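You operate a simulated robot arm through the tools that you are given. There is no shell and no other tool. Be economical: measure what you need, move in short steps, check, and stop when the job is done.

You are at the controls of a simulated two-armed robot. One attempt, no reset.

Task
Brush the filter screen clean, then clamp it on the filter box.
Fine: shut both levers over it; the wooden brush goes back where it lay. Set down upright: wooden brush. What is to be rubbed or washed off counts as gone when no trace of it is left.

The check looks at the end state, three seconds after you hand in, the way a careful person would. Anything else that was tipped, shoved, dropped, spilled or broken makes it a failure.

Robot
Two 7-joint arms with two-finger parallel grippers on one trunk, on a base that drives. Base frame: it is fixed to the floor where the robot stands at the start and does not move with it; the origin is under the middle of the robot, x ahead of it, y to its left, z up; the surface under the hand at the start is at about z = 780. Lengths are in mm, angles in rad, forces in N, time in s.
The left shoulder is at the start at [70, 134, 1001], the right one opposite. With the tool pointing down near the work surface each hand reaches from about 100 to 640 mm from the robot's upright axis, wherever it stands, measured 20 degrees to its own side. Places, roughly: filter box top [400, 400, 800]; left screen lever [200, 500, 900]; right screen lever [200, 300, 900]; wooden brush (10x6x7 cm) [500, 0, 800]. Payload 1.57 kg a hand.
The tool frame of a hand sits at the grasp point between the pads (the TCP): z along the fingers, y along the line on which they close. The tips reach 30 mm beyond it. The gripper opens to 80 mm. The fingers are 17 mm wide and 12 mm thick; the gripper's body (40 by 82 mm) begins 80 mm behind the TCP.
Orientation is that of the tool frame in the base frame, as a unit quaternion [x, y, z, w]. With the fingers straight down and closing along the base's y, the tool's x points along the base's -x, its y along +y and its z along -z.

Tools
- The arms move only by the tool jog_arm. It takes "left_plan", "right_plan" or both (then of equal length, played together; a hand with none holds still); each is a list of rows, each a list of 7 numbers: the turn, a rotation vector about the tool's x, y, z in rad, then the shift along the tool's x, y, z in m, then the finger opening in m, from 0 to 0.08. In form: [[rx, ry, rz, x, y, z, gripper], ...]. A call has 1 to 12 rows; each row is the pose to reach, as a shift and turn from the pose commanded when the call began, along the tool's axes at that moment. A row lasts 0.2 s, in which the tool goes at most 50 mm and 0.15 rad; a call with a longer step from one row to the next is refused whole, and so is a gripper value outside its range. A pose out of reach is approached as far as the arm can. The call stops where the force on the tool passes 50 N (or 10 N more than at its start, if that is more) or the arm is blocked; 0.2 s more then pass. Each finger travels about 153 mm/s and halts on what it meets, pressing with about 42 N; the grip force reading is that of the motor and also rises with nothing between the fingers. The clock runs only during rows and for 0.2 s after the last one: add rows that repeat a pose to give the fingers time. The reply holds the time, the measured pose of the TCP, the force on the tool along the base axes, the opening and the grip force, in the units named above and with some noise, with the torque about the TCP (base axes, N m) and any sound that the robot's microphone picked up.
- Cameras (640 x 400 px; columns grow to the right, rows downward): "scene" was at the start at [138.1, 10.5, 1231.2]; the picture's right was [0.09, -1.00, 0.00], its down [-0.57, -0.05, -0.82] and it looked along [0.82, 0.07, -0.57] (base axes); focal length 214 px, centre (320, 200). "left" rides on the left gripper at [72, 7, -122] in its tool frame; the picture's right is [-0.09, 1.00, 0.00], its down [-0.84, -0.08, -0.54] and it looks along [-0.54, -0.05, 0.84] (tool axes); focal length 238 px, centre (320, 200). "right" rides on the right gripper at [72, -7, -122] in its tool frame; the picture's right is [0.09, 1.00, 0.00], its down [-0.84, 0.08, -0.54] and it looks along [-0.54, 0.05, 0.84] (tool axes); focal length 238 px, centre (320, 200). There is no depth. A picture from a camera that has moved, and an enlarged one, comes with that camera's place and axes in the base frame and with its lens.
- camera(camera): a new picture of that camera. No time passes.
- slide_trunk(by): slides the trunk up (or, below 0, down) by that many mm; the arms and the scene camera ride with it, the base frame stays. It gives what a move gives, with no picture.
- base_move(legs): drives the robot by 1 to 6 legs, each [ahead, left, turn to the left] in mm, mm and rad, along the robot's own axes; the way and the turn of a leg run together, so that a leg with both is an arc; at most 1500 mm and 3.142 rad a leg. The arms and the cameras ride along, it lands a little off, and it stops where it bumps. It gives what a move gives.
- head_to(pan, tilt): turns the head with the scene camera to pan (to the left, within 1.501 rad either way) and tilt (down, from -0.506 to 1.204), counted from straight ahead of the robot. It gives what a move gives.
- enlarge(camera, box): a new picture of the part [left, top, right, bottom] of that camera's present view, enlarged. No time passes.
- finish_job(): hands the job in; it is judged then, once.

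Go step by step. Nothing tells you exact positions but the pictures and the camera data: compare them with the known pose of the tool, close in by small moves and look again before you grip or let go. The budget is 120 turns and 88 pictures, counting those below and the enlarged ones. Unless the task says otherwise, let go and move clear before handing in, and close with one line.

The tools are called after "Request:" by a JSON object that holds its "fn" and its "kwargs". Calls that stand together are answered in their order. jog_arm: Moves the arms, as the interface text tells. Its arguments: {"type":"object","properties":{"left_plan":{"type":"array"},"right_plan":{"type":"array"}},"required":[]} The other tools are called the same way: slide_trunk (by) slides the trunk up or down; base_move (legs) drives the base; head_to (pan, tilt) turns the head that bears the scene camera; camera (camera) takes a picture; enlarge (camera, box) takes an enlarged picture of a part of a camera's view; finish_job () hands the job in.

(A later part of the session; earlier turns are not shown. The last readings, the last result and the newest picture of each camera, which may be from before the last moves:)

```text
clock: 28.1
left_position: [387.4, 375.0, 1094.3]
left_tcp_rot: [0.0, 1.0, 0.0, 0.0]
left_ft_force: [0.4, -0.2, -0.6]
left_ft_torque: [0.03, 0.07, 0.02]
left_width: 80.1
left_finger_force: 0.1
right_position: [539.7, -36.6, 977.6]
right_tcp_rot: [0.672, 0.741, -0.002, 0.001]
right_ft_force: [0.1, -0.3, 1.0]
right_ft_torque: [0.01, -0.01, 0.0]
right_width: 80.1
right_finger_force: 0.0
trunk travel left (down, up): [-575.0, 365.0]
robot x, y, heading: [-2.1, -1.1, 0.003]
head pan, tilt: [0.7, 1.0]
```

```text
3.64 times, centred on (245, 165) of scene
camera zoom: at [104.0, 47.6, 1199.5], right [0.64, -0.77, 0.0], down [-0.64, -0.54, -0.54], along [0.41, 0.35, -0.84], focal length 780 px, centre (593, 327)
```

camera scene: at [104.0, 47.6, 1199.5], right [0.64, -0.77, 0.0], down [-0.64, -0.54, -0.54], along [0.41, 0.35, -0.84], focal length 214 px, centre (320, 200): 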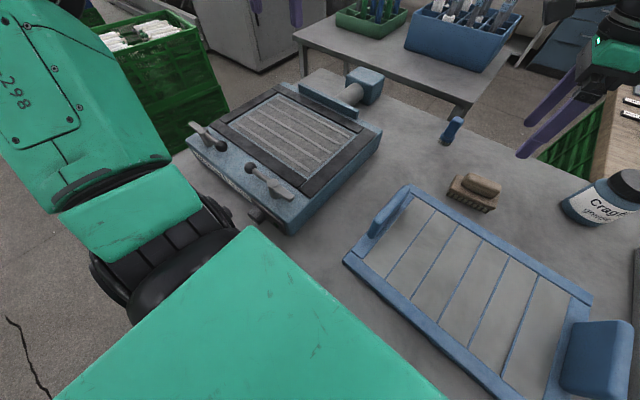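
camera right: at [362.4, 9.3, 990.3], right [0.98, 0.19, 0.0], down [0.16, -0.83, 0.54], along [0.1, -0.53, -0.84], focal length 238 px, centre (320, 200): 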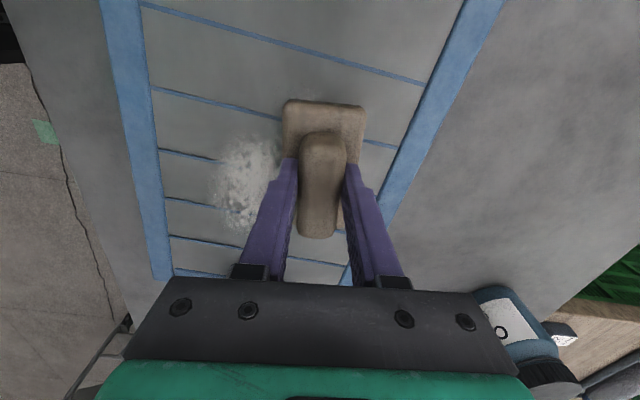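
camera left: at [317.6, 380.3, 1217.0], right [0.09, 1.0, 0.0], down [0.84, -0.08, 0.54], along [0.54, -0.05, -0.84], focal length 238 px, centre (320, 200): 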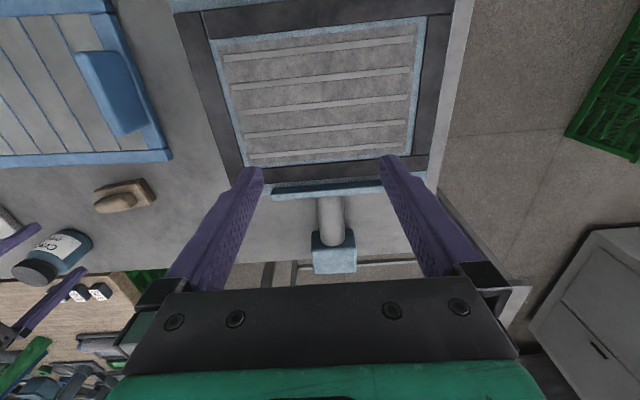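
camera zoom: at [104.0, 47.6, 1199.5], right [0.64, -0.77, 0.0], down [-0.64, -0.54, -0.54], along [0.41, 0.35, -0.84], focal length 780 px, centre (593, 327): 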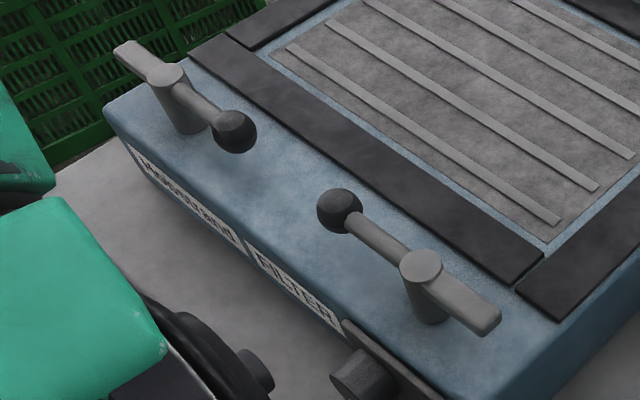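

The levers are rotary: knobs point inward, clamp tabs outward; shutting means swinging tabs toward the screen (knobs toward the robot). I need better measurements, so I'll move the left hand back to view the levers and box front.

Request:
{"fn": "jog_arm", "kwargs": {"left_plan": [[0, 0, 0, 0.04, 0, 0, 0.08], [0, 0, 0, 0.08, 0, 0, 0.08], [0, 0, 0, 0.12, 0, 0, 0.08], [0, 0, 0, 0.16, 0, 0, 0.08]]}}

Request:
{"fn": "camera", "kwargs": {"camera": "left"}}

```text
clock: 29.1
left_position: [223.7, 374.9, 1097.0]
left_tcp_rot: [-0.001, 1.0, 0.001, 0.001]
left_ft_force: [-0.5, 0.5, -0.5]
left_ft_torque: [0.0, -0.06, 0.01]
left_width: 79.9
left_finger_force: 0.1
right_position: [537.8, -38.5, 979.5]
right_tcp_rot: [0.672, 0.741, -0.001, 0.002]
right_ft_force: [-0.4, 0.0, -0.1]
right_ft_torque: [-0.01, -0.02, 0.01]
right_width: 80.1
right_finger_force: 0.1
trunk travel left (down, up): [-575.0, 365.0]
robot x, y, heading: [3.3, 0.1, -0.001]
head pan, tilt: [0.7, 1.0]
```

```text
55 pictures are left
camera left: at [154.0, 380.1, 1219.4], right [0.09, 1.0, 0.0], down [0.84, -0.08, 0.54], along [0.54, -0.05, -0.84], focal length 238 px, centre (320, 200)
```

left: 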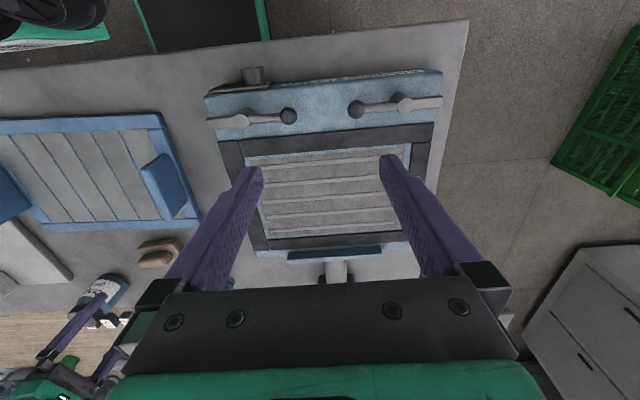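

Request:
{"fn": "enlarge", "kwargs": {"camera": "left", "box": [190, 60, 460, 270]}}

Request:
{"fn": "enlarge", "kwargs": {"camera": "left", "box": [0, 80, 230, 250]}}

```text
1.90 times, centred on (325, 165) of left
camera zoom: at [154.0, 380.1, 1219.4], right [0.09, 1.0, 0.0], down [0.84, -0.08, 0.54], along [0.54, -0.05, -0.84], focal length 454 px, centre (310, 267)
```

zoom: 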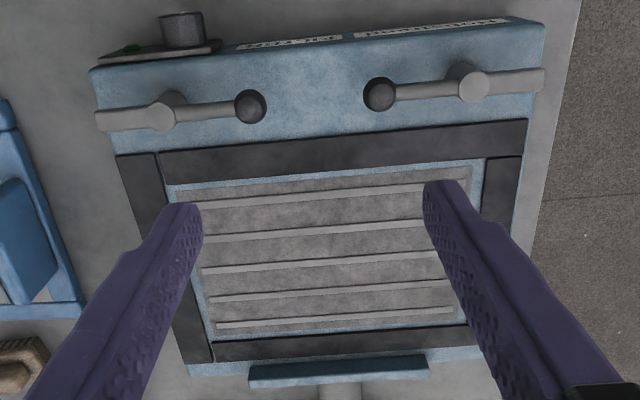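

```text
2.35 times, centred on (115, 165) of left
camera zoom: at [154.0, 380.1, 1219.4], right [0.09, 1.0, 0.0], down [0.84, -0.08, 0.54], along [0.54, -0.05, -0.84], focal length 561 px, centre (802, 282)
```

zoom: 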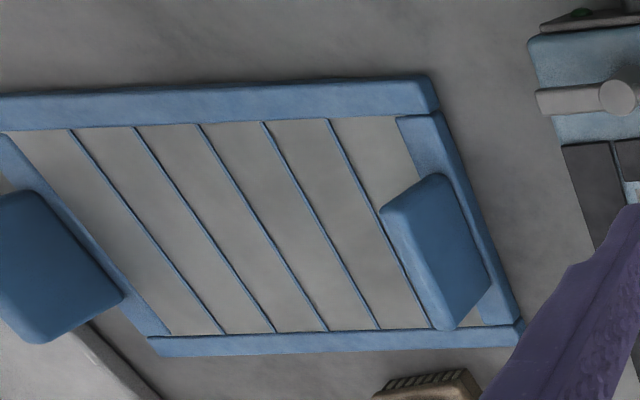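

Geometry found: gasket spans x 267–509, y 209–544 (centre ≈ (388,377)); lever posts at (227,266) and (229,492), tab reach ≈56 mm; screen yaw ≈ -0.06 with handles near (350,70) and (330,-262), tops z≈870. I'll shift the base left ~145 mm so both arms reach both sites, and turn the right hand back.

Request:
{"fn": "base_move", "kwargs": {"legs": [[0, 145, 0]]}}

Request:
{"fn": "jog_arm", "kwargs": {"right_plan": [[0, 0, -0.14, 0, 0, -0.01, 0.08], [0, 0, -0.28, 0, 0, -0.02, 0.08], [0, 0, -0.42, 0, 0, -0.03, 0.08], [0, 0, -0.56, 0, 0, -0.04, 0.08], [0, 0, -0.7, 0, 0, -0.05, 0.08], [0, 0, -0.84, 0, 0, -0.06, 0.08], [0, 0, -0.98, 0, 0, -0.06, 0.08], [0, 0, -1.12, 0, 0, -0.06, 0.08], [0, 0, -1.26, 0, 0, -0.06, 0.08], [0, 0, -1.4, 0, 0, -0.06, 0.08]]}}

```text
clock: 30.4
left_position: [228.8, 519.2, 1097.0]
left_tcp_rot: [0.002, 1.0, 0.0, 0.0]
left_ft_force: [-0.5, -1.2, -0.4]
left_ft_torque: [0.05, -0.02, -0.05]
left_width: 79.8
left_finger_force: 0.1
right_position: [539.2, 105.8, 979.1]
right_tcp_rot: [0.673, 0.739, -0.001, -0.001]
right_ft_force: [-0.3, -1.2, -0.3]
right_ft_torque: [0.04, 0.0, -0.01]
right_width: 80.1
right_finger_force: 0.1
trunk travel left (down, up): [-575.0, 365.0]
robot x, y, heading: [4.8, 143.8, -0.001]
head pan, tilt: [0.7, 1.0]
```

```text
clock: 32.6
left_position: [226.5, 519.4, 1097.5]
left_tcp_rot: [0.002, 1.0, 0.001, 0.001]
left_ft_force: [-0.9, -0.6, 0.1]
left_ft_torque: [0.01, -0.03, 0.02]
left_width: 80.0
left_finger_force: 0.0
right_position: [496.4, 128.1, 1164.8]
right_tcp_rot: [0.105, 0.981, 0.046, 0.156]
right_ft_force: [0.5, 0.8, 1.0]
right_ft_torque: [-0.03, -0.02, 0.0]
right_width: 79.9
right_finger_force: 0.0
right hand out of reach, approached as far as the arm can: row 3, 4, 5, 6, 7, 8, 9, 10
trunk travel left (down, up): [-575.0, 365.0]
robot x, y, heading: [4.0, 145.1, -0.005]
head pan, tilt: [0.7, 1.0]
```

The right hand ran out of reach while turning. I'll draw it back toward its own side above the screen's right part.

Request:
{"fn": "jog_arm", "kwargs": {"right_plan": [[0, 0, 0, 0.03, -0.038, 0, 0.08], [0, 0, 0, 0.06, -0.076, 0, 0.08], [0, 0, 0, 0.09, -0.114, 0, 0.08], [0, 0, 0, 0.12, -0.152, 0, 0.08], [0, 0, 0, 0.15, -0.19, 0, 0.08], [0, 0, 0, 0.18, -0.228, 0, 0.08]]}}

```text
clock: 34.0
left_position: [228.8, 518.8, 1097.3]
left_tcp_rot: [0.002, 1.0, 0.0, 0.0]
left_ft_force: [-0.3, 0.5, -0.1]
left_ft_torque: [0.01, -0.04, 0.01]
left_width: 80.0
left_finger_force: 0.1
right_position: [498.4, 129.0, 1162.6]
right_tcp_rot: [0.106, 0.981, 0.047, 0.153]
right_ft_force: [-0.4, -0.4, 1.3]
right_ft_torque: [-0.01, 0.01, -0.03]
right_width: 80.2
right_finger_force: 0.0
right hand out of reach, approached as far as the arm can: row 1, 2, 3, 4, 5, 6
trunk travel left (down, up): [-575.0, 365.0]
robot x, y, heading: [0.2, 145.4, -0.004]
head pan, tilt: [0.7, 1.0]
```

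Request:
{"fn": "jog_arm", "kwargs": {"right_plan": [[0, 0, 0, 0, 0, 0.03, 0.08], [0, 0, 0, 0, 0, 0.06, 0.08]]}}

Request:
{"fn": "head_to", "kwargs": {"pan": -0.2, "tilt": 0.6}}

Request:
{"fn": "camera", "kwargs": {"camera": "scene"}}

```text
clock: 34.6
left_position: [229.6, 519.9, 1097.3]
left_tcp_rot: [0.002, 1.0, 0.0, 0.0]
left_ft_force: [0.1, 0.2, 0.6]
left_ft_torque: [0.0, 0.0, -0.04]
left_width: 80.0
left_finger_force: 0.0
right_position: [498.5, 127.9, 1163.0]
right_tcp_rot: [0.106, 0.981, 0.047, 0.154]
right_ft_force: [0.0, -0.4, -0.2]
right_ft_torque: [-0.01, -0.01, 0.01]
right_width: 79.7
right_finger_force: 0.0
right hand out of reach, approached as far as the arm can: row 1, 2
trunk travel left (down, up): [-575.0, 365.0]
robot x, y, heading: [0.2, 145.8, -0.007]
head pan, tilt: [0.7, 1.0]
```

```text
clock: 35.9
left_position: [229.3, 519.7, 1097.3]
left_tcp_rot: [0.002, 1.0, 0.0, 0.0]
left_ft_force: [-0.4, -1.0, -0.6]
left_ft_torque: [0.01, -0.02, 0.0]
left_width: 80.1
left_finger_force: 0.0
right_position: [497.7, 128.8, 1163.2]
right_tcp_rot: [0.107, 0.981, 0.046, 0.154]
right_ft_force: [0.1, 0.2, -0.1]
right_ft_torque: [-0.03, -0.01, 0.0]
right_width: 80.1
right_finger_force: 0.0
trunk travel left (down, up): [-575.0, 365.0]
robot x, y, heading: [0.9, 144.5, -0.004]
head pan, tilt: [-0.201, 0.6]
```

```text
52 pictures are left
camera scene: at [137.3, 130.1, 1231.5], right [-0.2, -0.98, 0.0], down [-0.55, 0.11, -0.82], along [0.81, -0.17, -0.57], focal length 214 px, centre (320, 200)
```

scene: 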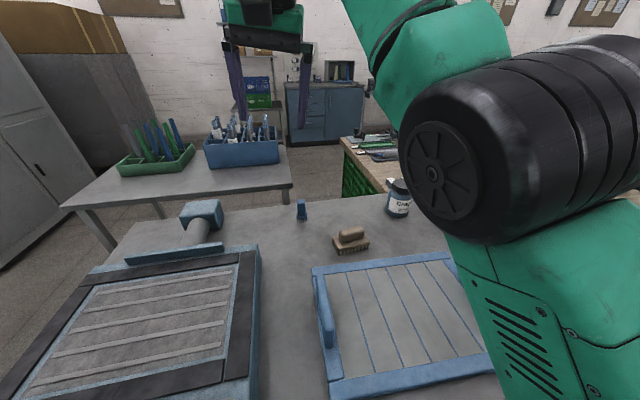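

The arm's solver is stuck at a joint limit. I'll retrace the command back to the pose it left.

Request:
{"fn": "jog_arm", "kwargs": {"right_plan": [[0, 0, 0.14, -0.018, 0.023, 0, 0.08], [0, 0, 0.28, -0.036, 0.046, 0, 0.08], [0, 0, 0.42, -0.054, 0.069, 0, 0.08], [0, 0, 0.56, -0.072, 0.091, 0, 0.08], [0, 0, 0.7, -0.09, 0.114, 0, 0.08], [0, 0, 0.84, -0.108, 0.137, 0, 0.08], [0, 0, 0.98, -0.126, 0.16, 0, 0.08], [0, 0, 1.12, -0.144, 0.183, 0, 0.08], [0, 0, 1.26, -0.162, 0.206, 0, 0.08], [0, 0, 1.4, -0.18, 0.228, 0, 0.08]]}}

```text
clock: 38.0
left_position: [230.1, 519.2, 1096.6]
left_tcp_rot: [0.002, 1.0, 0.0, 0.0]
left_ft_force: [-0.2, 0.0, 0.3]
left_ft_torque: [0.02, -0.02, 0.0]
left_width: 79.9
left_finger_force: 0.1
right_position: [518.2, 219.3, 1080.9]
right_tcp_rot: [0.719, 0.676, 0.137, 0.085]
right_ft_force: [-0.1, 0.0, 0.6]
right_ft_torque: [0.05, -0.02, 0.01]
right_width: 80.0
right_finger_force: 0.1
right hand out of reach, approached as far as the arm can: row 1, 2, 3, 4, 5, 6, 7, 8, 9, 10
trunk travel left (down, up): [-575.0, 365.0]
robot x, y, heading: [-0.9, 144.1, -0.009]
head pan, tilt: [-0.201, 0.6]
```

Request:
{"fn": "jog_arm", "kwargs": {"right_plan": [[0.06, -0.016, 0, -0.031, -0.012, 0.004, 0.08], [0.12, -0.033, 0, -0.062, -0.024, 0.008, 0.08], [0.19, -0.05, 0, -0.094, -0.037, 0.011, 0.08], [0.25, -0.066, 0, -0.125, -0.049, 0.015, 0.08], [0.31, -0.083, 0, -0.156, -0.061, 0.019, 0.08]]}}

```text
clock: 39.2
left_position: [227.9, 518.3, 1097.2]
left_tcp_rot: [0.002, 1.0, 0.0, 0.001]
left_ft_force: [-0.3, -0.1, -0.1]
left_ft_torque: [0.01, -0.02, 0.04]
left_width: 80.0
left_finger_force: 0.0
right_position: [460.2, 69.9, 1030.5]
right_tcp_rot: [0.723, 0.691, -0.002, 0.004]
right_ft_force: [0.5, -0.6, 0.0]
right_ft_torque: [0.01, -0.02, -0.02]
right_width: 79.8
right_finger_force: 0.0
right hand out of reach, approached as far as the arm can: row 1, 2
trunk travel left (down, up): [-575.0, 365.0]
robot x, y, heading: [1.8, 144.7, -0.007]
head pan, tilt: [-0.201, 0.6]
```

Recovered. Now bring it back toward the right side while turning it.

Request:
{"fn": "jog_arm", "kwargs": {"right_plan": [[0, 0, 0, -0.04, -0.02, 0.005, 0.08], [0, 0, -0.141, -0.07, -0.04, 0.01, 0.08], [0, 0, -0.283, -0.1, -0.06, 0.015, 0.08], [0, 0, -0.424, -0.13, -0.075, 0.02, 0.08], [0, 0, -0.566, -0.155, -0.085, 0.025, 0.08], [0, 0, -0.707, -0.18, -0.095, 0.03, 0.08], [0, 0, -0.849, -0.2, -0.105, 0.03, 0.08], [0, 0, -0.99, -0.22, -0.113, 0.03, 0.08], [0, 0, -1.132, -0.24, -0.113, 0.03, 0.08], [0, 0, -1.273, -0.255, -0.113, 0.03, 0.08], [0, 0, -1.415, -0.27, -0.113, 0.03, 0.08], [0, 0, -1.556, -0.275, -0.113, 0.03, 0.08]]}}

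Request:
{"fn": "head_to", "kwargs": {"pan": -0.4, "tilt": 1.0}}

Request:
{"fn": "camera", "kwargs": {"camera": "scene"}}

Request:
{"fn": "camera", "kwargs": {"camera": "right"}}

```text
clock: 41.9
left_position: [229.8, 519.1, 1097.6]
left_tcp_rot: [0.003, 1.0, 0.0, 0.0]
left_ft_force: [0.3, -0.1, -1.5]
left_ft_torque: [0.03, 0.0, 0.02]
left_width: 80.1
left_finger_force: 0.1
right_position: [342.8, -195.1, 998.5]
right_tcp_rot: [0.029, 1.0, -0.004, 0.002]
right_ft_force: [0.1, 0.1, -0.4]
right_ft_torque: [-0.04, 0.01, -0.03]
right_width: 80.0
right_finger_force: 0.0
right hand out of reach, approached as far as the arm can: row 11, 12
trunk travel left (down, up): [-575.0, 365.0]
robot x, y, heading: [2.8, 144.0, -0.0]
head pan, tilt: [-0.201, 0.6]
```

```text
clock: 42.7
left_position: [228.9, 521.0, 1095.5]
left_tcp_rot: [0.002, 1.0, 0.001, 0.0]
left_ft_force: [-0.3, 0.5, 0.1]
left_ft_torque: [0.04, -0.04, -0.01]
left_width: 80.1
left_finger_force: 0.0
right_position: [344.5, -195.4, 999.9]
right_tcp_rot: [0.03, 1.0, -0.005, 0.002]
right_ft_force: [-1.0, -1.2, 0.5]
right_ft_torque: [0.0, 0.04, 0.03]
right_width: 79.9
right_finger_force: 0.1
trunk travel left (down, up): [-575.0, 365.0]
robot x, y, heading: [3.1, 149.0, -0.001]
head pan, tilt: [-0.4, 1.0]
```

```text
51 pictures are left
camera scene: at [114.8, 120.5, 1199.6], right [-0.39, -0.92, 0.0], down [-0.77, 0.33, -0.54], along [0.5, -0.21, -0.84], focal length 214 px, centre (320, 200)
```

scene: 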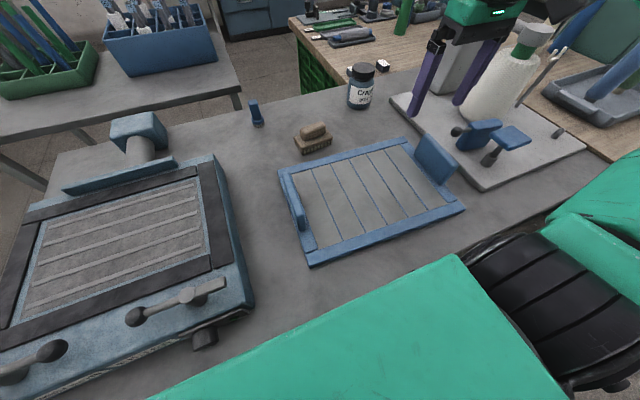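

```text
50 pictures are left
camera right: at [271.5, -197.3, 1119.6], right [-0.03, 1.0, -0.01], down [0.84, 0.03, 0.55], along [0.55, 0.01, -0.84], focal length 238 px, centre (320, 200)
```

right: 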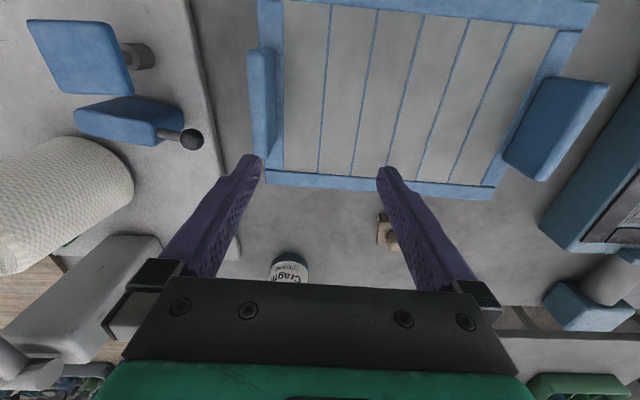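

Both hands can now approach. I'll zoom on the handles for exact positions before lowering.

Request:
{"fn": "enlarge", "kwargs": {"camera": "scene", "box": [270, 120, 470, 270]}}

Request:
{"fn": "enlarge", "kwargs": {"camera": "right", "box": [220, 20, 640, 220]}}

```text
2.67 times, centred on (370, 195) of scene
camera zoom: at [114.8, 120.5, 1199.6], right [-0.39, -0.92, 0.0], down [-0.77, 0.33, -0.54], along [0.5, -0.21, -0.84], focal length 572 px, centre (187, 213)
```

zoom: 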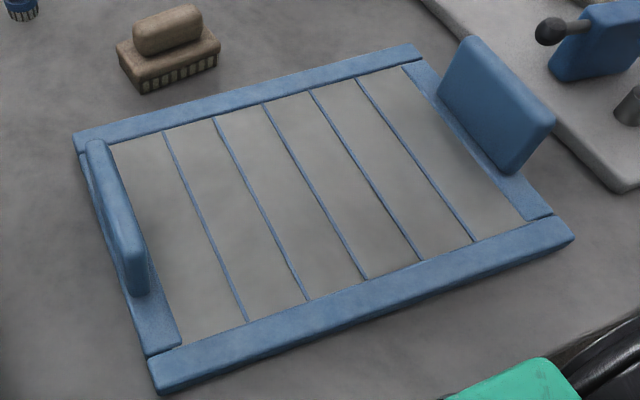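

```text
1.52 times, centred on (430, 120) of right
camera zoom: at [271.5, -197.3, 1119.6], right [-0.03, 1.0, -0.01], down [0.84, 0.03, 0.55], along [0.55, 0.01, -0.84], focal length 363 px, centre (152, 322)
```

zoom: 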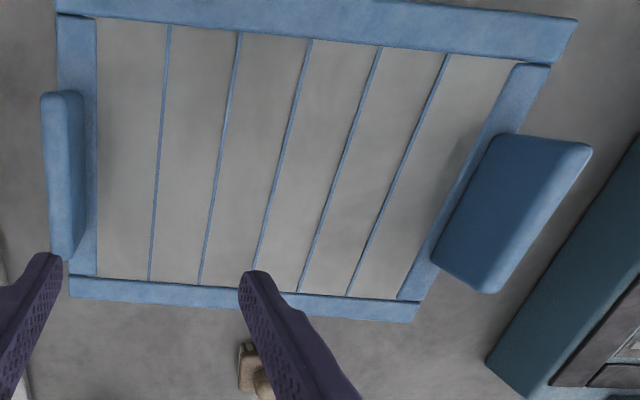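

Handles: left centre ≈ (348,80), right ≈ (330,-260), thickness ≈15 mm, tops z≈868, yaw ≈ -0.055. Bring both hands to just above them.

Request:
{"fn": "jog_arm", "kwargs": {"left_plan": [[0, 0, 0.02, -0.012, -0.044, 0.015, 0.08], [0, 0, 0.04, -0.024, -0.088, 0.03, 0.08], [0, 0, 0.052, -0.036, -0.132, 0.045, 0.08], [0, 0, 0.052, -0.048, -0.176, 0.06, 0.08], [0, 0, 0.052, -0.06, -0.22, 0.075, 0.08], [0, 0, 0.052, -0.072, -0.264, 0.095, 0.08], [0, 0, 0.052, -0.084, -0.308, 0.114, 0.08], [0, 0, 0.052, -0.096, -0.352, 0.134, 0.08], [0, 0, 0.052, -0.108, -0.396, 0.153, 0.08], [0, 0, 0.052, -0.119, -0.44, 0.172, 0.08], [0, 0, 0.052, -0.119, -0.44, 0.191, 0.08]], "right_plan": [[0, 0, 0, 0, 0, 0, 0.08], [0, 0, 0, 0, 0, 0, 0.08], [0, 0, 0, 0, 0, 0, 0.08], [-0.01, 0.004, 0, 0.003, -0.02, 0.01, 0.08], [-0.01, 0.004, 0, 0.006, -0.035, 0.02, 0.08], [-0.01, 0.004, 0, 0.009, -0.05, 0.03, 0.08], [-0.01, 0.004, 0, 0.011, -0.065, 0.04, 0.08], [-0.01, 0.004, 0, 0.011, -0.065, 0.055, 0.08], [-0.01, 0.004, 0, 0.011, -0.065, 0.07, 0.08], [-0.01, 0.004, 0, 0.011, -0.065, 0.085, 0.08], [-0.01, 0.004, 0, 0.011, -0.065, 0.094, 0.08]]}}

Request:
{"fn": "camera", "kwargs": {"camera": "left"}}

Request:
{"fn": "camera", "kwargs": {"camera": "right"}}

Request:
{"fn": "camera", "kwargs": {"camera": "scene"}}

```text
clock: 45.1
left_position: [328.5, 165.8, 915.0]
left_tcp_rot: [0.027, 1.0, -0.002, 0.002]
left_ft_force: [0.3, 0.6, 0.3]
left_ft_torque: [0.05, 0.0, 0.0]
left_width: 79.9
left_finger_force: 0.1
left hand out of reach, approached as far as the arm can: row 8, 9, 10, 11
right_position: [334.7, -256.0, 905.5]
right_tcp_rot: [0.029, 1.0, 0.002, 0.002]
right_ft_force: [0.5, 0.2, 1.4]
right_ft_torque: [0.0, -0.02, -0.03]
right_width: 80.2
right_finger_force: 0.0
right hand out of reach, approached as far as the arm can: row 4, 5, 6, 7, 8, 9, 10, 11
trunk travel left (down, up): [-575.0, 365.0]
robot x, y, heading: [1.0, 145.5, -0.001]
head pan, tilt: [-0.4, 1.0]
```

```text
47 pictures are left
camera left: at [257.8, 175.3, 1038.3], right [0.15, 0.99, 0.0], down [0.83, -0.12, 0.54], along [0.54, -0.08, -0.84], focal length 238 px, centre (320, 200)
```

left: 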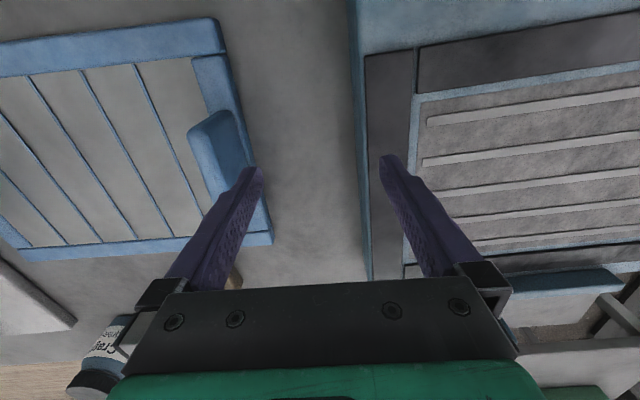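

```text
46 pictures are left
camera right: at [262.6, -260.8, 1026.2], right [-0.03, 1.0, 0.01], down [0.84, 0.02, 0.54], along [0.54, 0.02, -0.84], focal length 238 px, centre (320, 200)
```

right: 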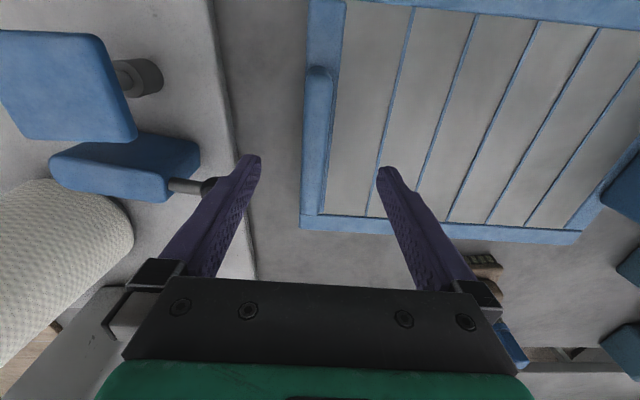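

```text
45 pictures are left
camera scene: at [114.3, 120.4, 1199.6], right [-0.39, -0.92, 0.0], down [-0.77, 0.33, -0.54], along [0.5, -0.21, -0.84], focal length 214 px, centre (320, 200)
```

scene: 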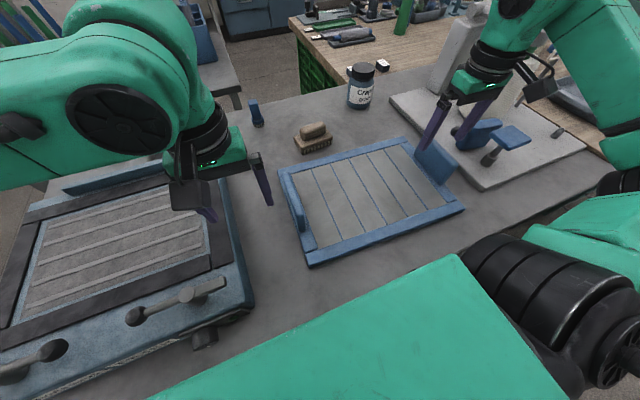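

The left arm cannot reach across that far, so I'll instead keep hands at ±170 mm of the robot's centreline, pick up with the robot centred at y≈-90, then carry the screen by driving left. First raise and recentre the hands.

Request:
{"fn": "jog_arm", "kwargs": {"left_plan": [[0, 0, 0, 0, 0, -0.04, 0.08], [0, 0, 0, 0, 0, -0.085, 0.08], [0, 0, 0, -0.001, 0.04, -0.085, 0.08], [0, 0, 0, -0.003, 0.08, -0.085, 0.08], [0, 0, 0, -0.005, 0.12, -0.085, 0.08], [0, 0, 0, -0.006, 0.151, -0.085, 0.08], [0, 0, 0, -0.006, 0.151, -0.085, 0.08]], "right_plan": [[0, 0, 0, 0, 0, -0.04, 0.08], [0, 0, 0, 0, 0, -0.085, 0.08], [0, 0, 0, 0.003, 0.048, -0.095, 0.08], [0, 0, 0, 0.006, 0.095, -0.095, 0.08], [0, 0, 0, 0.009, 0.143, -0.095, 0.08], [0, 0, 0, 0.012, 0.19, -0.095, 0.08], [0, 0, 0, 0.014, 0.231, -0.095, 0.08]]}}

```text
clock: 46.7
left_position: [345.7, 320.0, 997.0]
left_tcp_rot: [0.028, 1.0, -0.001, 0.0]
left_ft_force: [0.3, 0.2, 0.4]
left_ft_torque: [-0.03, 0.01, 0.02]
left_width: 80.1
left_finger_force: 0.1
left hand out of reach, approached as far as the arm can: row 1, 2
right_position: [335.4, -24.2, 1000.2]
right_tcp_rot: [0.031, 1.0, 0.0, -0.001]
right_ft_force: [0.7, 0.4, 0.0]
right_ft_torque: [-0.04, 0.02, 0.0]
right_width: 80.0
right_finger_force: 0.0
right hand out of reach, approached as far as the arm can: row 1, 2
trunk travel left (down, up): [-575.0, 365.0]
robot x, y, heading: [0.6, 143.4, -0.003]
head pan, tilt: [-0.4, 1.0]
```

Request:
{"fn": "base_move", "kwargs": {"legs": [[0, -235, 0]]}}

Request:
{"fn": "camera", "kwargs": {"camera": "left"}}

Request:
{"fn": "camera", "kwargs": {"camera": "right"}}

```text
clock: 48.5
left_position: [344.6, 86.2, 997.8]
left_tcp_rot: [0.029, 1.0, 0.0, 0.0]
left_ft_force: [0.0, 0.7, 0.8]
left_ft_torque: [0.03, -0.01, -0.01]
left_width: 80.3
left_finger_force: 0.1
right_position: [332.9, -258.4, 1001.2]
right_tcp_rot: [0.03, 1.0, 0.001, 0.001]
right_ft_force: [-0.9, -1.0, -0.1]
right_ft_torque: [0.01, 0.0, 0.04]
right_width: 80.0
right_finger_force: 0.0
trunk travel left (down, up): [-575.0, 365.0]
robot x, y, heading: [-1.8, -89.5, -0.004]
head pan, tilt: [-0.4, 1.0]
```

```text
44 pictures are left
camera left: at [274.6, 95.0, 1120.2], right [0.15, 0.99, 0.0], down [0.83, -0.13, 0.54], along [0.54, -0.08, -0.84], focal length 238 px, centre (320, 200)
```

left: 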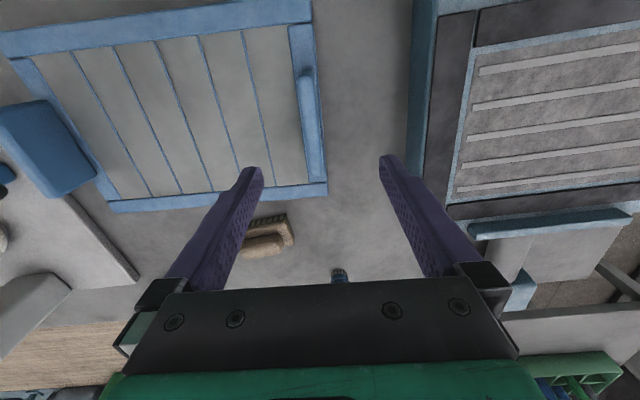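

```text
43 pictures are left
camera right: at [260.4, -261.9, 1121.6], right [-0.03, 1.0, 0.0], down [0.84, 0.02, 0.54], along [0.54, 0.02, -0.84], focal length 238 px, centre (320, 200)
```

right: 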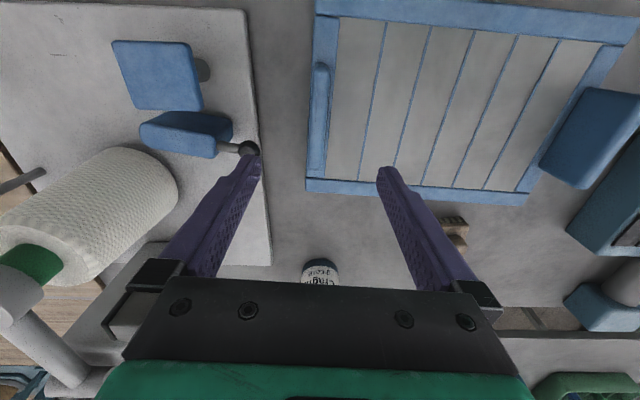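

Handles measured again: left (346,79), right (330,-260). Lower both with half-open fingers to straddle the tops, then look.

Request:
{"fn": "jog_arm", "kwargs": {"left_plan": [[0, 0, 0, -0.003, -0.007, 0.03, 0.06], [0, 0, 0, -0.003, -0.007, 0.07, 0.06], [0, 0, 0, -0.003, -0.007, 0.1, 0.06], [0, 0, 0, -0.003, -0.007, 0.115, 0.06]], "right_plan": [[0, 0, 0, 0.003, -0.002, 0.03, 0.06], [0, 0, 0, 0.003, -0.002, 0.07, 0.06], [0, 0, 0, 0.003, -0.002, 0.1, 0.06], [0, 0, 0, 0.003, -0.002, 0.118, 0.06]]}}

Request:
{"fn": "camera", "kwargs": {"camera": "left"}}

Request:
{"fn": "camera", "kwargs": {"camera": "right"}}

```text
clock: 49.5
left_position: [348.0, 77.7, 882.7]
left_tcp_rot: [0.029, 1.0, 0.0, -0.001]
left_ft_force: [0.3, 1.1, 0.3]
left_ft_torque: [0.01, -0.02, -0.01]
left_width: 60.0
left_finger_force: 0.1
right_position: [328.7, -261.0, 882.9]
right_tcp_rot: [0.032, 0.999, 0.001, 0.0]
right_ft_force: [0.8, 0.1, 0.1]
right_ft_torque: [0.01, 0.03, -0.03]
right_width: 60.0
right_finger_force: 0.1
trunk travel left (down, up): [-575.0, 365.0]
robot x, y, heading: [0.5, -85.3, -0.001]
head pan, tilt: [-0.4, 1.0]
```

```text
42 pictures are left
camera left: at [278.1, 87.4, 1004.6], right [0.15, 0.99, 0.0], down [0.83, -0.13, 0.54], along [0.54, -0.08, -0.84], focal length 238 px, centre (320, 200)
```

left: 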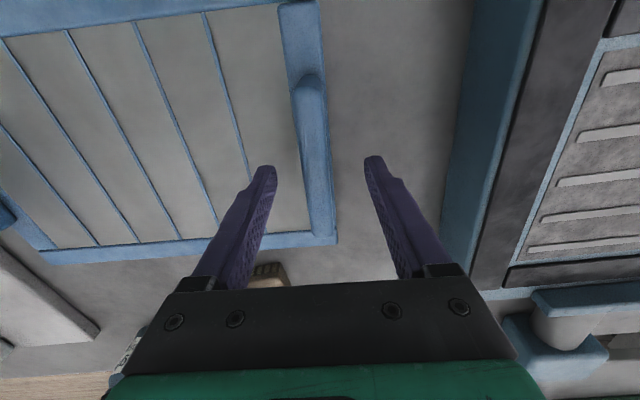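

```text
41 pictures are left
camera right: at [257.7, -265.2, 1002.6], right [-0.03, 1.0, 0.0], down [0.84, 0.02, 0.54], along [0.54, 0.02, -0.84], focal length 238 px, centre (320, 200)
```

right: 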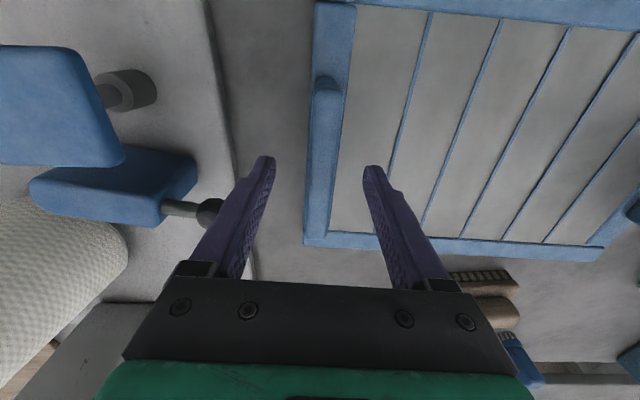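

Both hands straddle their handles. Lower 34 mm and close.

Request:
{"fn": "jog_arm", "kwargs": {"left_plan": [[0, 0, 0, 0, 0, 0.017, 0.06], [0, 0, 0, 0, 0, 0.034, 0.06], [0, 0, 0, 0, 0, 0.034, 0.03], [0, 0, 0, 0, 0, 0.034, 0.0], [0, 0, 0, 0, 0, 0.034, 0.0], [0, 0, 0, 0, 0, 0.034, 0.0]], "right_plan": [[0, 0, 0, 0, 0, 0.017, 0.06], [0, 0, 0, 0, 0, 0.034, 0.06], [0, 0, 0, 0, 0, 0.034, 0.03], [0, 0, 0, 0, 0, 0.034, 0.0], [0, 0, 0, 0, 0, 0.034, 0.0], [0, 0, 0, 0, 0, 0.034, 0.0]]}}

Request:
{"fn": "camera", "kwargs": {"camera": "scene"}}

```text
clock: 50.9
left_position: [348.2, 76.4, 850.4]
left_tcp_rot: [0.029, 1.0, -0.003, 0.001]
left_ft_force: [0.7, -44.3, -0.1]
left_ft_torque: [1.04, 0.61, 0.23]
left_width: 17.9
left_finger_force: 32.5
right_position: [329.4, -258.6, 849.9]
right_tcp_rot: [0.03, 1.0, 0.002, 0.0]
right_ft_force: [1.0, 44.2, 0.0]
right_ft_torque: [-1.09, -0.4, 0.52]
right_width: 18.0
right_finger_force: 32.8
trunk travel left (down, up): [-575.0, 365.0]
robot x, y, heading: [-2.2, -88.0, -0.005]
head pan, tilt: [-0.4, 1.0]
```

```text
40 pictures are left
camera scene: at [114.3, -111.7, 1199.4], right [-0.39, -0.92, 0.0], down [-0.77, 0.33, -0.54], along [0.5, -0.21, -0.84], focal length 214 px, centre (320, 200)
```

scene: 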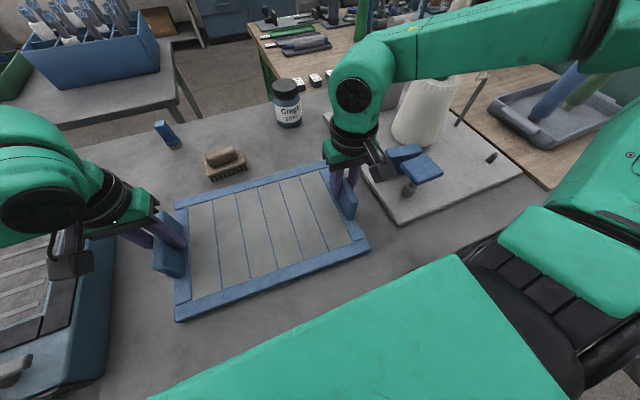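

Both grips closed (18 mm), but the hands stretch the screen with 44 N. I'll relax each by about 1.5 mm.

Request:
{"fn": "jog_arm", "kwargs": {"left_plan": [[0, 0, 0, 0, -0.0013, 0, 0.0]], "right_plan": [[0, 0, 0, 0, 0.0013, 0, 0.0]]}}

```text
clock: 51.3
left_position: [346.5, 76.6, 849.7]
left_tcp_rot: [0.028, 1.0, -0.002, 0.001]
left_ft_force: [-1.7, -29.4, 0.9]
left_ft_torque: [0.62, 0.11, 0.24]
left_width: 18.2
left_finger_force: 33.0
right_position: [329.2, -258.6, 849.8]
right_tcp_rot: [0.033, 0.999, 0.002, 0.002]
right_ft_force: [1.6, 28.3, 0.1]
right_ft_torque: [-0.46, 0.09, 0.52]
right_width: 17.8
right_finger_force: 32.8
trunk travel left (down, up): [-575.0, 365.0]
robot x, y, heading: [-3.3, -85.8, -0.003]
head pan, tilt: [-0.4, 1.0]
```

Request:
{"fn": "jog_arm", "kwargs": {"left_plan": [[0, 0, 0, 0, -0.0013, 0, 0.0], [0, 0, 0, 0, -0.0024, 0, 0.0]], "right_plan": [[0, 0, 0, 0, 0.0013, 0, 0.0], [0, 0, 0, 0, 0.0024, 0, 0.0]]}}

Request:
{"fn": "jog_arm", "kwargs": {"left_plan": [[0, 0, 0, 0, 0, -0.004, 0.0], [0, 0, 0, 0, 0, -0.01, 0.0], [0, 0, 0, 0, 0, -0.018, 0.0]], "right_plan": [[0, 0, 0, 0, 0, -0.004, 0.0], [0, 0, 0, 0, 0, -0.01, 0.0], [0, 0, 0, 0, 0, -0.018, 0.0]]}}

Request:
{"fn": "camera", "kwargs": {"camera": "scene"}}

```text
clock: 51.9
left_position: [348.2, 77.7, 850.1]
left_tcp_rot: [0.028, 1.0, 0.003, 0.0]
left_ft_force: [3.8, 23.1, 0.1]
left_ft_torque: [-1.25, -1.0, 0.17]
left_width: 17.7
left_finger_force: 32.5
right_position: [329.5, -258.0, 849.7]
right_tcp_rot: [0.032, 0.999, -0.003, 0.001]
right_ft_force: [-1.3, -25.5, 8.6]
right_ft_torque: [1.15, -0.24, 0.39]
right_width: 18.0
right_finger_force: 32.3
trunk travel left (down, up): [-575.0, 365.0]
robot x, y, heading: [2.2, -86.9, -0.004]
head pan, tilt: [-0.4, 1.0]
```

```text
clock: 52.6
left_position: [346.0, 77.7, 862.0]
left_tcp_rot: [0.027, 1.0, 0.005, -0.004]
left_ft_force: [2.8, 5.6, -3.8]
left_ft_torque: [-1.22, 0.21, 0.17]
left_width: 18.1
left_finger_force: 32.2
right_position: [330.0, -259.4, 861.6]
right_tcp_rot: [0.032, 0.999, -0.004, -0.002]
right_ft_force: [-2.9, -5.3, -3.2]
right_ft_torque: [1.45, -0.2, 0.4]
right_width: 18.0
right_finger_force: 32.9
trunk travel left (down, up): [-575.0, 365.0]
robot x, y, heading: [1.3, -85.0, -0.001]
head pan, tilt: [-0.4, 1.0]
stopped in row 3 (right hand): the force on the tool passed its limit at 51 N (the readings are from after the stop); the commanded pose is now the measured one
```

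```text
39 pictures are left
camera scene: at [114.4, -111.7, 1199.4], right [-0.39, -0.92, 0.0], down [-0.77, 0.33, -0.54], along [0.5, -0.21, -0.84], focal length 214 px, centre (320, 200)
```

scene: 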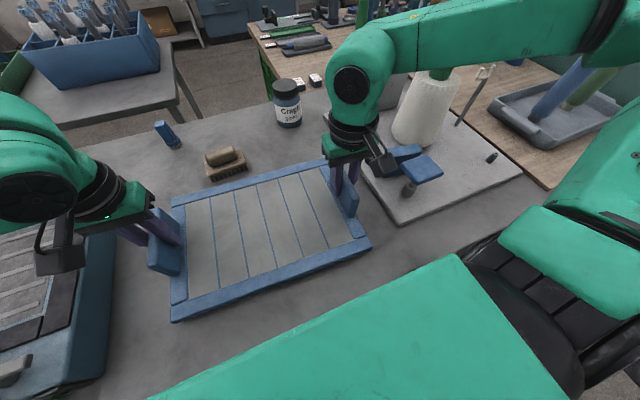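

The screen is off the table (about 7 N in total). I'll lift it with the trunk, so both hands move together.

Request:
{"fn": "slide_trunk", "kwargs": {"by": 125}}

Request:
{"fn": "camera", "kwargs": {"camera": "scene"}}

```text
clock: 54.2
left_position: [346.5, 76.1, 987.4]
left_tcp_rot: [0.027, 1.0, 0.004, -0.003]
left_ft_force: [2.7, 9.4, -4.4]
left_ft_torque: [-1.24, 0.04, 0.32]
left_width: 17.8
left_finger_force: 32.7
right_position: [329.1, -259.0, 987.5]
right_tcp_rot: [0.032, 0.999, -0.005, -0.002]
right_ft_force: [-3.5, -8.8, -4.6]
right_ft_torque: [1.36, -0.08, 0.46]
right_width: 18.1
right_finger_force: 32.4
trunk travel left (down, up): [-700.0, 240.0]
robot x, y, heading: [-1.7, -89.0, -0.005]
head pan, tilt: [-0.4, 1.0]
```

```text
38 pictures are left
camera scene: at [114.7, -111.7, 1324.3], right [-0.39, -0.92, 0.0], down [-0.77, 0.33, -0.54], along [0.5, -0.21, -0.84], focal length 214 px, centre (320, 200)
```

scene: 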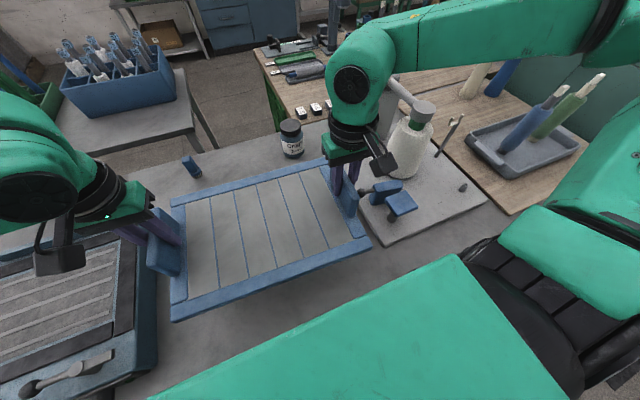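

Carry works. Raise 25 mm more, then drive left ~452 mm and turn 0.053 rad to square the screen to the box.

Request:
{"fn": "slide_trunk", "kwargs": {"by": 25}}

Request:
{"fn": "base_move", "kwargs": {"legs": [[0, 452, 0], [0, 0, 0.053]]}}

Request:
{"fn": "head_to", "kwargs": {"pan": 0.0, "tilt": 1.1}}

Request:
{"fn": "camera", "kwargs": {"camera": "scene"}}

```text
clock: 54.9
left_position: [346.8, 76.0, 1013.9]
left_tcp_rot: [0.028, 1.0, 0.005, -0.002]
left_ft_force: [3.7, 10.7, -4.6]
left_ft_torque: [-1.17, -0.01, 0.3]
left_width: 18.1
left_finger_force: 32.9
right_position: [329.0, -257.8, 1012.2]
right_tcp_rot: [0.032, 0.999, -0.006, -0.002]
right_ft_force: [-2.8, -9.6, -3.5]
right_ft_torque: [1.36, 0.01, 0.46]
right_width: 18.2
right_finger_force: 32.6
trunk travel left (down, up): [-725.0, 215.0]
robot x, y, heading: [-2.9, -86.9, -0.004]
head pan, tilt: [-0.4, 1.0]
```

```text
clock: 58.0
left_position: [351.1, 482.4, 1013.3]
left_tcp_rot: [0.044, 0.999, 0.005, -0.002]
left_ft_force: [7.9, 2.6, -7.7]
left_ft_torque: [-0.1, 0.64, 0.24]
left_width: 17.8
left_finger_force: 32.8
right_position: [324.6, 147.9, 1012.4]
right_tcp_rot: [0.048, 0.999, -0.006, -0.001]
right_ft_force: [-8.5, -20.1, -2.3]
right_ft_torque: [1.66, -0.75, 0.3]
right_width: 18.3
right_finger_force: 32.9
trunk travel left (down, up): [-725.0, 215.0]
robot x, y, heading: [1.7, 331.6, -0.041]
head pan, tilt: [-0.4, 1.0]
```

```text
clock: 58.9
left_position: [354.4, 479.6, 1012.5]
left_tcp_rot: [0.044, 0.999, 0.004, -0.004]
left_ft_force: [2.6, 5.0, -4.6]
left_ft_torque: [-1.25, 0.28, 0.35]
left_width: 17.9
left_finger_force: 32.7
right_position: [326.3, 146.4, 1011.7]
right_tcp_rot: [0.048, 0.999, -0.005, -0.001]
right_ft_force: [-1.6, -4.5, -4.1]
right_ft_torque: [1.46, -0.28, 0.4]
right_width: 18.2
right_finger_force: 32.9
trunk travel left (down, up): [-725.0, 215.0]
robot x, y, heading: [-2.8, 329.2, -0.039]
head pan, tilt: [0.0, 1.1]
```

```text
37 pictures are left
camera scene: at [115.9, 326.4, 1342.7], right [-0.04, -1.0, 0.0], down [-0.89, 0.04, -0.45], along [0.45, -0.02, -0.89], focal length 214 px, centre (320, 200)
```

scene: 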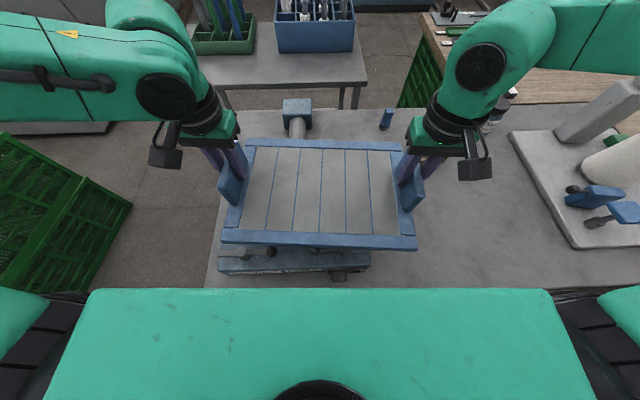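

It landed short and slightly rotated. I'll try the turn correction alone.

Request:
{"fn": "base_move", "kwargs": {"legs": [[0, 0, 0.092]]}}

```text
clock: 59.8
left_position: [334.4, 505.1, 1014.2]
left_tcp_rot: [-0.004, 1.0, 0.005, -0.004]
left_ft_force: [1.9, 5.4, -5.4]
left_ft_torque: [-1.24, -0.04, 0.3]
left_width: 18.1
left_finger_force: 32.5
right_position: [338.5, 169.9, 1011.0]
right_tcp_rot: [0.0, 1.0, -0.004, -0.002]
right_ft_force: [-2.4, -5.2, -3.8]
right_ft_torque: [1.4, 0.06, 0.41]
right_width: 18.2
right_finger_force: 32.5
trunk travel left (down, up): [-725.0, 215.0]
robot x, y, heading: [-1.4, 322.1, 0.061]
head pan, tilt: [0.0, 1.1]
```

Request:
{"fn": "base_move", "kwargs": {"legs": [[0, 40, -0.01]]}}

Request:
{"fn": "camera", "kwargs": {"camera": "scene"}}

```text
clock: 60.7
left_position: [327.9, 506.1, 1012.3]
left_tcp_rot: [0.013, 1.0, 0.005, -0.003]
left_ft_force: [0.9, 4.2, -4.5]
left_ft_torque: [-1.3, 0.18, 0.31]
left_width: 18.1
left_finger_force: 32.7
right_position: [322.0, 169.4, 1011.9]
right_tcp_rot: [0.017, 1.0, -0.005, -0.003]
right_ft_force: [-2.1, -4.4, -3.9]
right_ft_torque: [1.38, -0.11, 0.39]
right_width: 18.3
right_finger_force: 33.1
trunk travel left (down, up): [-725.0, 215.0]
robot x, y, heading: [-16.6, 331.9, 0.025]
head pan, tilt: [0.0, 1.1]
```

```text
36 pictures are left
camera scene: at [101.1, 336.6, 1342.7], right [0.02, -1.0, 0.0], down [-0.89, -0.02, -0.45], along [0.45, 0.01, -0.89], focal length 214 px, centre (320, 200)
```

scene: 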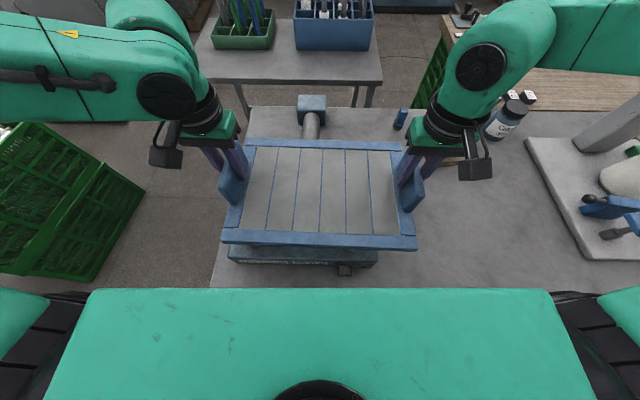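

The base is blocked by something at its left (rotated and pushed back slightly). I'll do the rest with the arms, but first check that the box/table did not move.

Request:
{"fn": "enlarge", "kwargs": {"camera": "scene", "box": [200, 80, 440, 290]}}

Request:
{"fn": "camera", "kwargs": {"camera": "left"}}

```text
1.90 times, centred on (320, 185) of scene
camera zoom: at [101.1, 336.6, 1342.7], right [0.02, -1.0, 0.0], down [-0.89, -0.02, -0.45], along [0.45, 0.01, -0.89], focal length 408 px, centre (320, 229)
```

zoom: 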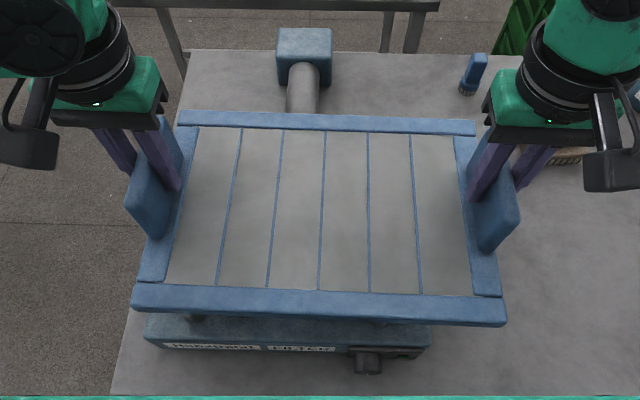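

```text
34 pictures are left
camera left: at [258.9, 511.0, 1135.2], right [0.12, 0.99, 0.01], down [0.84, -0.1, 0.53], along [0.53, -0.06, -0.84], focal length 238 px, centre (320, 200)
```

left: 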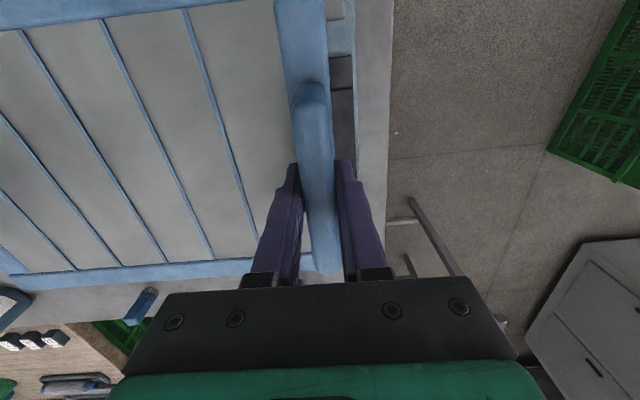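

The box has not moved. I'll shift both hands together +50 mm in x, +39 in y, with a 0.018 rad turn, in small steps.

Request:
{"fn": "jog_arm", "kwargs": {"left_plan": [[0, 0, -0.002, -0.005, 0.005, 0, 0], [0, 0, -0.004, -0.011, 0.01, 0, 0], [0, 0, -0.007, -0.017, 0.015, 0, 0], [0, 0, -0.009, -0.023, 0.02, 0, 0], [0, 0, -0.011, -0.029, 0.025, 0, 0], [0, 0, -0.014, -0.035, 0.03, 0, 0], [0, 0, -0.016, -0.041, 0.035, 0, 0], [0, 0, -0.018, -0.046, 0.04, 0, 0]], "right_plan": [[0, 0, -0.002, -0.006, 0.005, 0, 0], [0, 0, -0.004, -0.0125, 0.01, 0, 0], [0, 0, -0.007, -0.019, 0.0155, 0, 0], [0, 0, -0.009, -0.026, 0.0205, 0, 0], [0, 0, -0.011, -0.0325, 0.0255, 0, 0], [0, 0, -0.014, -0.039, 0.031, 0, 0], [0, 0, -0.016, -0.0455, 0.036, 0, 0], [0, 0, -0.018, -0.0517, 0.041, 0, 0]]}}

Request:
{"fn": "enlarge", "kwargs": {"camera": "scene", "box": [200, 80, 440, 290]}}

```text
clock: 62.5
left_position: [374.1, 544.9, 1013.3]
left_tcp_rot: [0.003, 1.0, 0.004, -0.003]
left_ft_force: [0.3, 7.3, -5.2]
left_ft_torque: [-0.83, 0.11, 0.08]
left_width: 17.8
left_finger_force: 32.4
right_position: [372.6, 209.4, 1010.9]
right_tcp_rot: [0.007, 1.0, -0.005, -0.001]
right_ft_force: [-1.2, -6.4, -1.3]
right_ft_torque: [1.48, -0.09, 0.24]
right_width: 18.4
right_finger_force: 32.5
trunk travel left (down, up): [-725.0, 215.0]
robot x, y, heading: [-14.9, 331.6, 0.023]
head pan, tilt: [0.0, 1.1]
```

```text
1.90 times, centred on (320, 185) of scene
camera zoom: at [99.7, 337.8, 1342.7], right [0.02, -1.0, 0.0], down [-0.89, -0.02, -0.45], along [0.45, 0.01, -0.89], focal length 408 px, centre (320, 229)
```

zoom: 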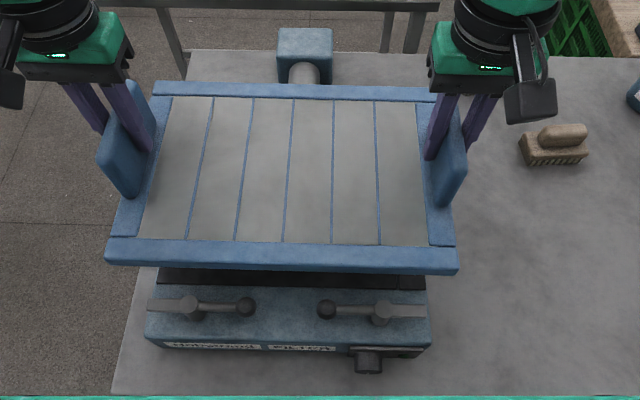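

The screen is aligned over the gasket (centre ≈ (381,376) in box terms, near edge ≈268, tabs will reach ≈283). Lower by the trunk, close to the contact height first.

Request:
{"fn": "slide_trunk", "kwargs": {"by": -78}}

Request:
{"fn": "enlarge", "kwargs": {"camera": "scene", "box": [200, 80, 440, 290]}}

```text
clock: 63.6
left_position: [374.6, 544.0, 935.5]
left_tcp_rot: [0.002, 1.0, 0.004, -0.003]
left_ft_force: [1.6, 9.3, -5.8]
left_ft_torque: [-0.91, 0.27, 0.06]
left_width: 17.8
left_finger_force: 32.8
right_position: [371.6, 208.4, 933.5]
right_tcp_rot: [0.006, 1.0, -0.005, -0.002]
right_ft_force: [-0.8, -9.9, -2.1]
right_ft_torque: [1.47, -0.24, 0.2]
right_width: 18.6
right_finger_force: 32.8
trunk travel left (down, up): [-647.0, 293.0]
robot x, y, heading: [-17.6, 331.5, 0.026]
head pan, tilt: [0.0, 1.1]
```

```text
1.90 times, centred on (320, 185) of scene
camera zoom: at [98.9, 337.2, 1264.8], right [0.02, -1.0, 0.0], down [-0.89, -0.02, -0.45], along [0.45, 0.01, -0.89], focal length 408 px, centre (320, 229)
```

zoom: 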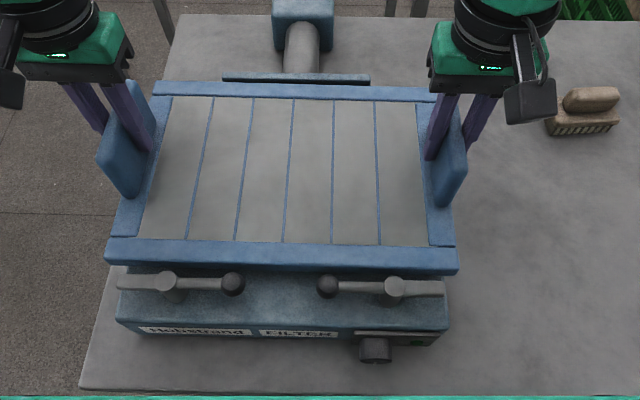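

Well centred. Lower further in small steps, watching forces.

Request:
{"fn": "slide_trunk", "kwargs": {"by": -8}}

Request:
{"fn": "slide_trunk", "kwargs": {"by": -3}}

```text
clock: 64.2
left_position: [374.4, 544.2, 927.3]
left_tcp_rot: [0.004, 1.0, 0.004, -0.003]
left_ft_force: [0.2, 10.9, -5.1]
left_ft_torque: [-0.9, 0.2, 0.05]
left_width: 18.0
left_finger_force: 32.4
right_position: [372.3, 208.0, 924.4]
right_tcp_rot: [0.008, 1.0, -0.006, -0.002]
right_ft_force: [-0.6, -10.7, -1.7]
right_ft_torque: [1.47, -0.2, 0.24]
right_width: 18.4
right_finger_force: 32.9
trunk travel left (down, up): [-639.0, 301.0]
robot x, y, heading: [-18.1, 331.3, 0.026]
head pan, tilt: [0.0, 1.1]
```

```text
clock: 64.7
left_position: [374.3, 544.2, 924.5]
left_tcp_rot: [0.004, 1.0, 0.004, -0.004]
left_ft_force: [1.7, 12.4, -5.1]
left_ft_torque: [-0.87, 0.14, 0.1]
left_width: 18.0
left_finger_force: 32.9
right_position: [372.9, 207.9, 921.9]
right_tcp_rot: [0.008, 1.0, -0.006, -0.002]
right_ft_force: [-1.1, -11.9, -1.6]
right_ft_torque: [1.49, -0.17, 0.23]
right_width: 18.6
right_finger_force: 32.9
trunk travel left (down, up): [-636.0, 304.0]
robot x, y, heading: [-14.8, 334.1, 0.025]
head pan, tilt: [0.0, 1.1]
```

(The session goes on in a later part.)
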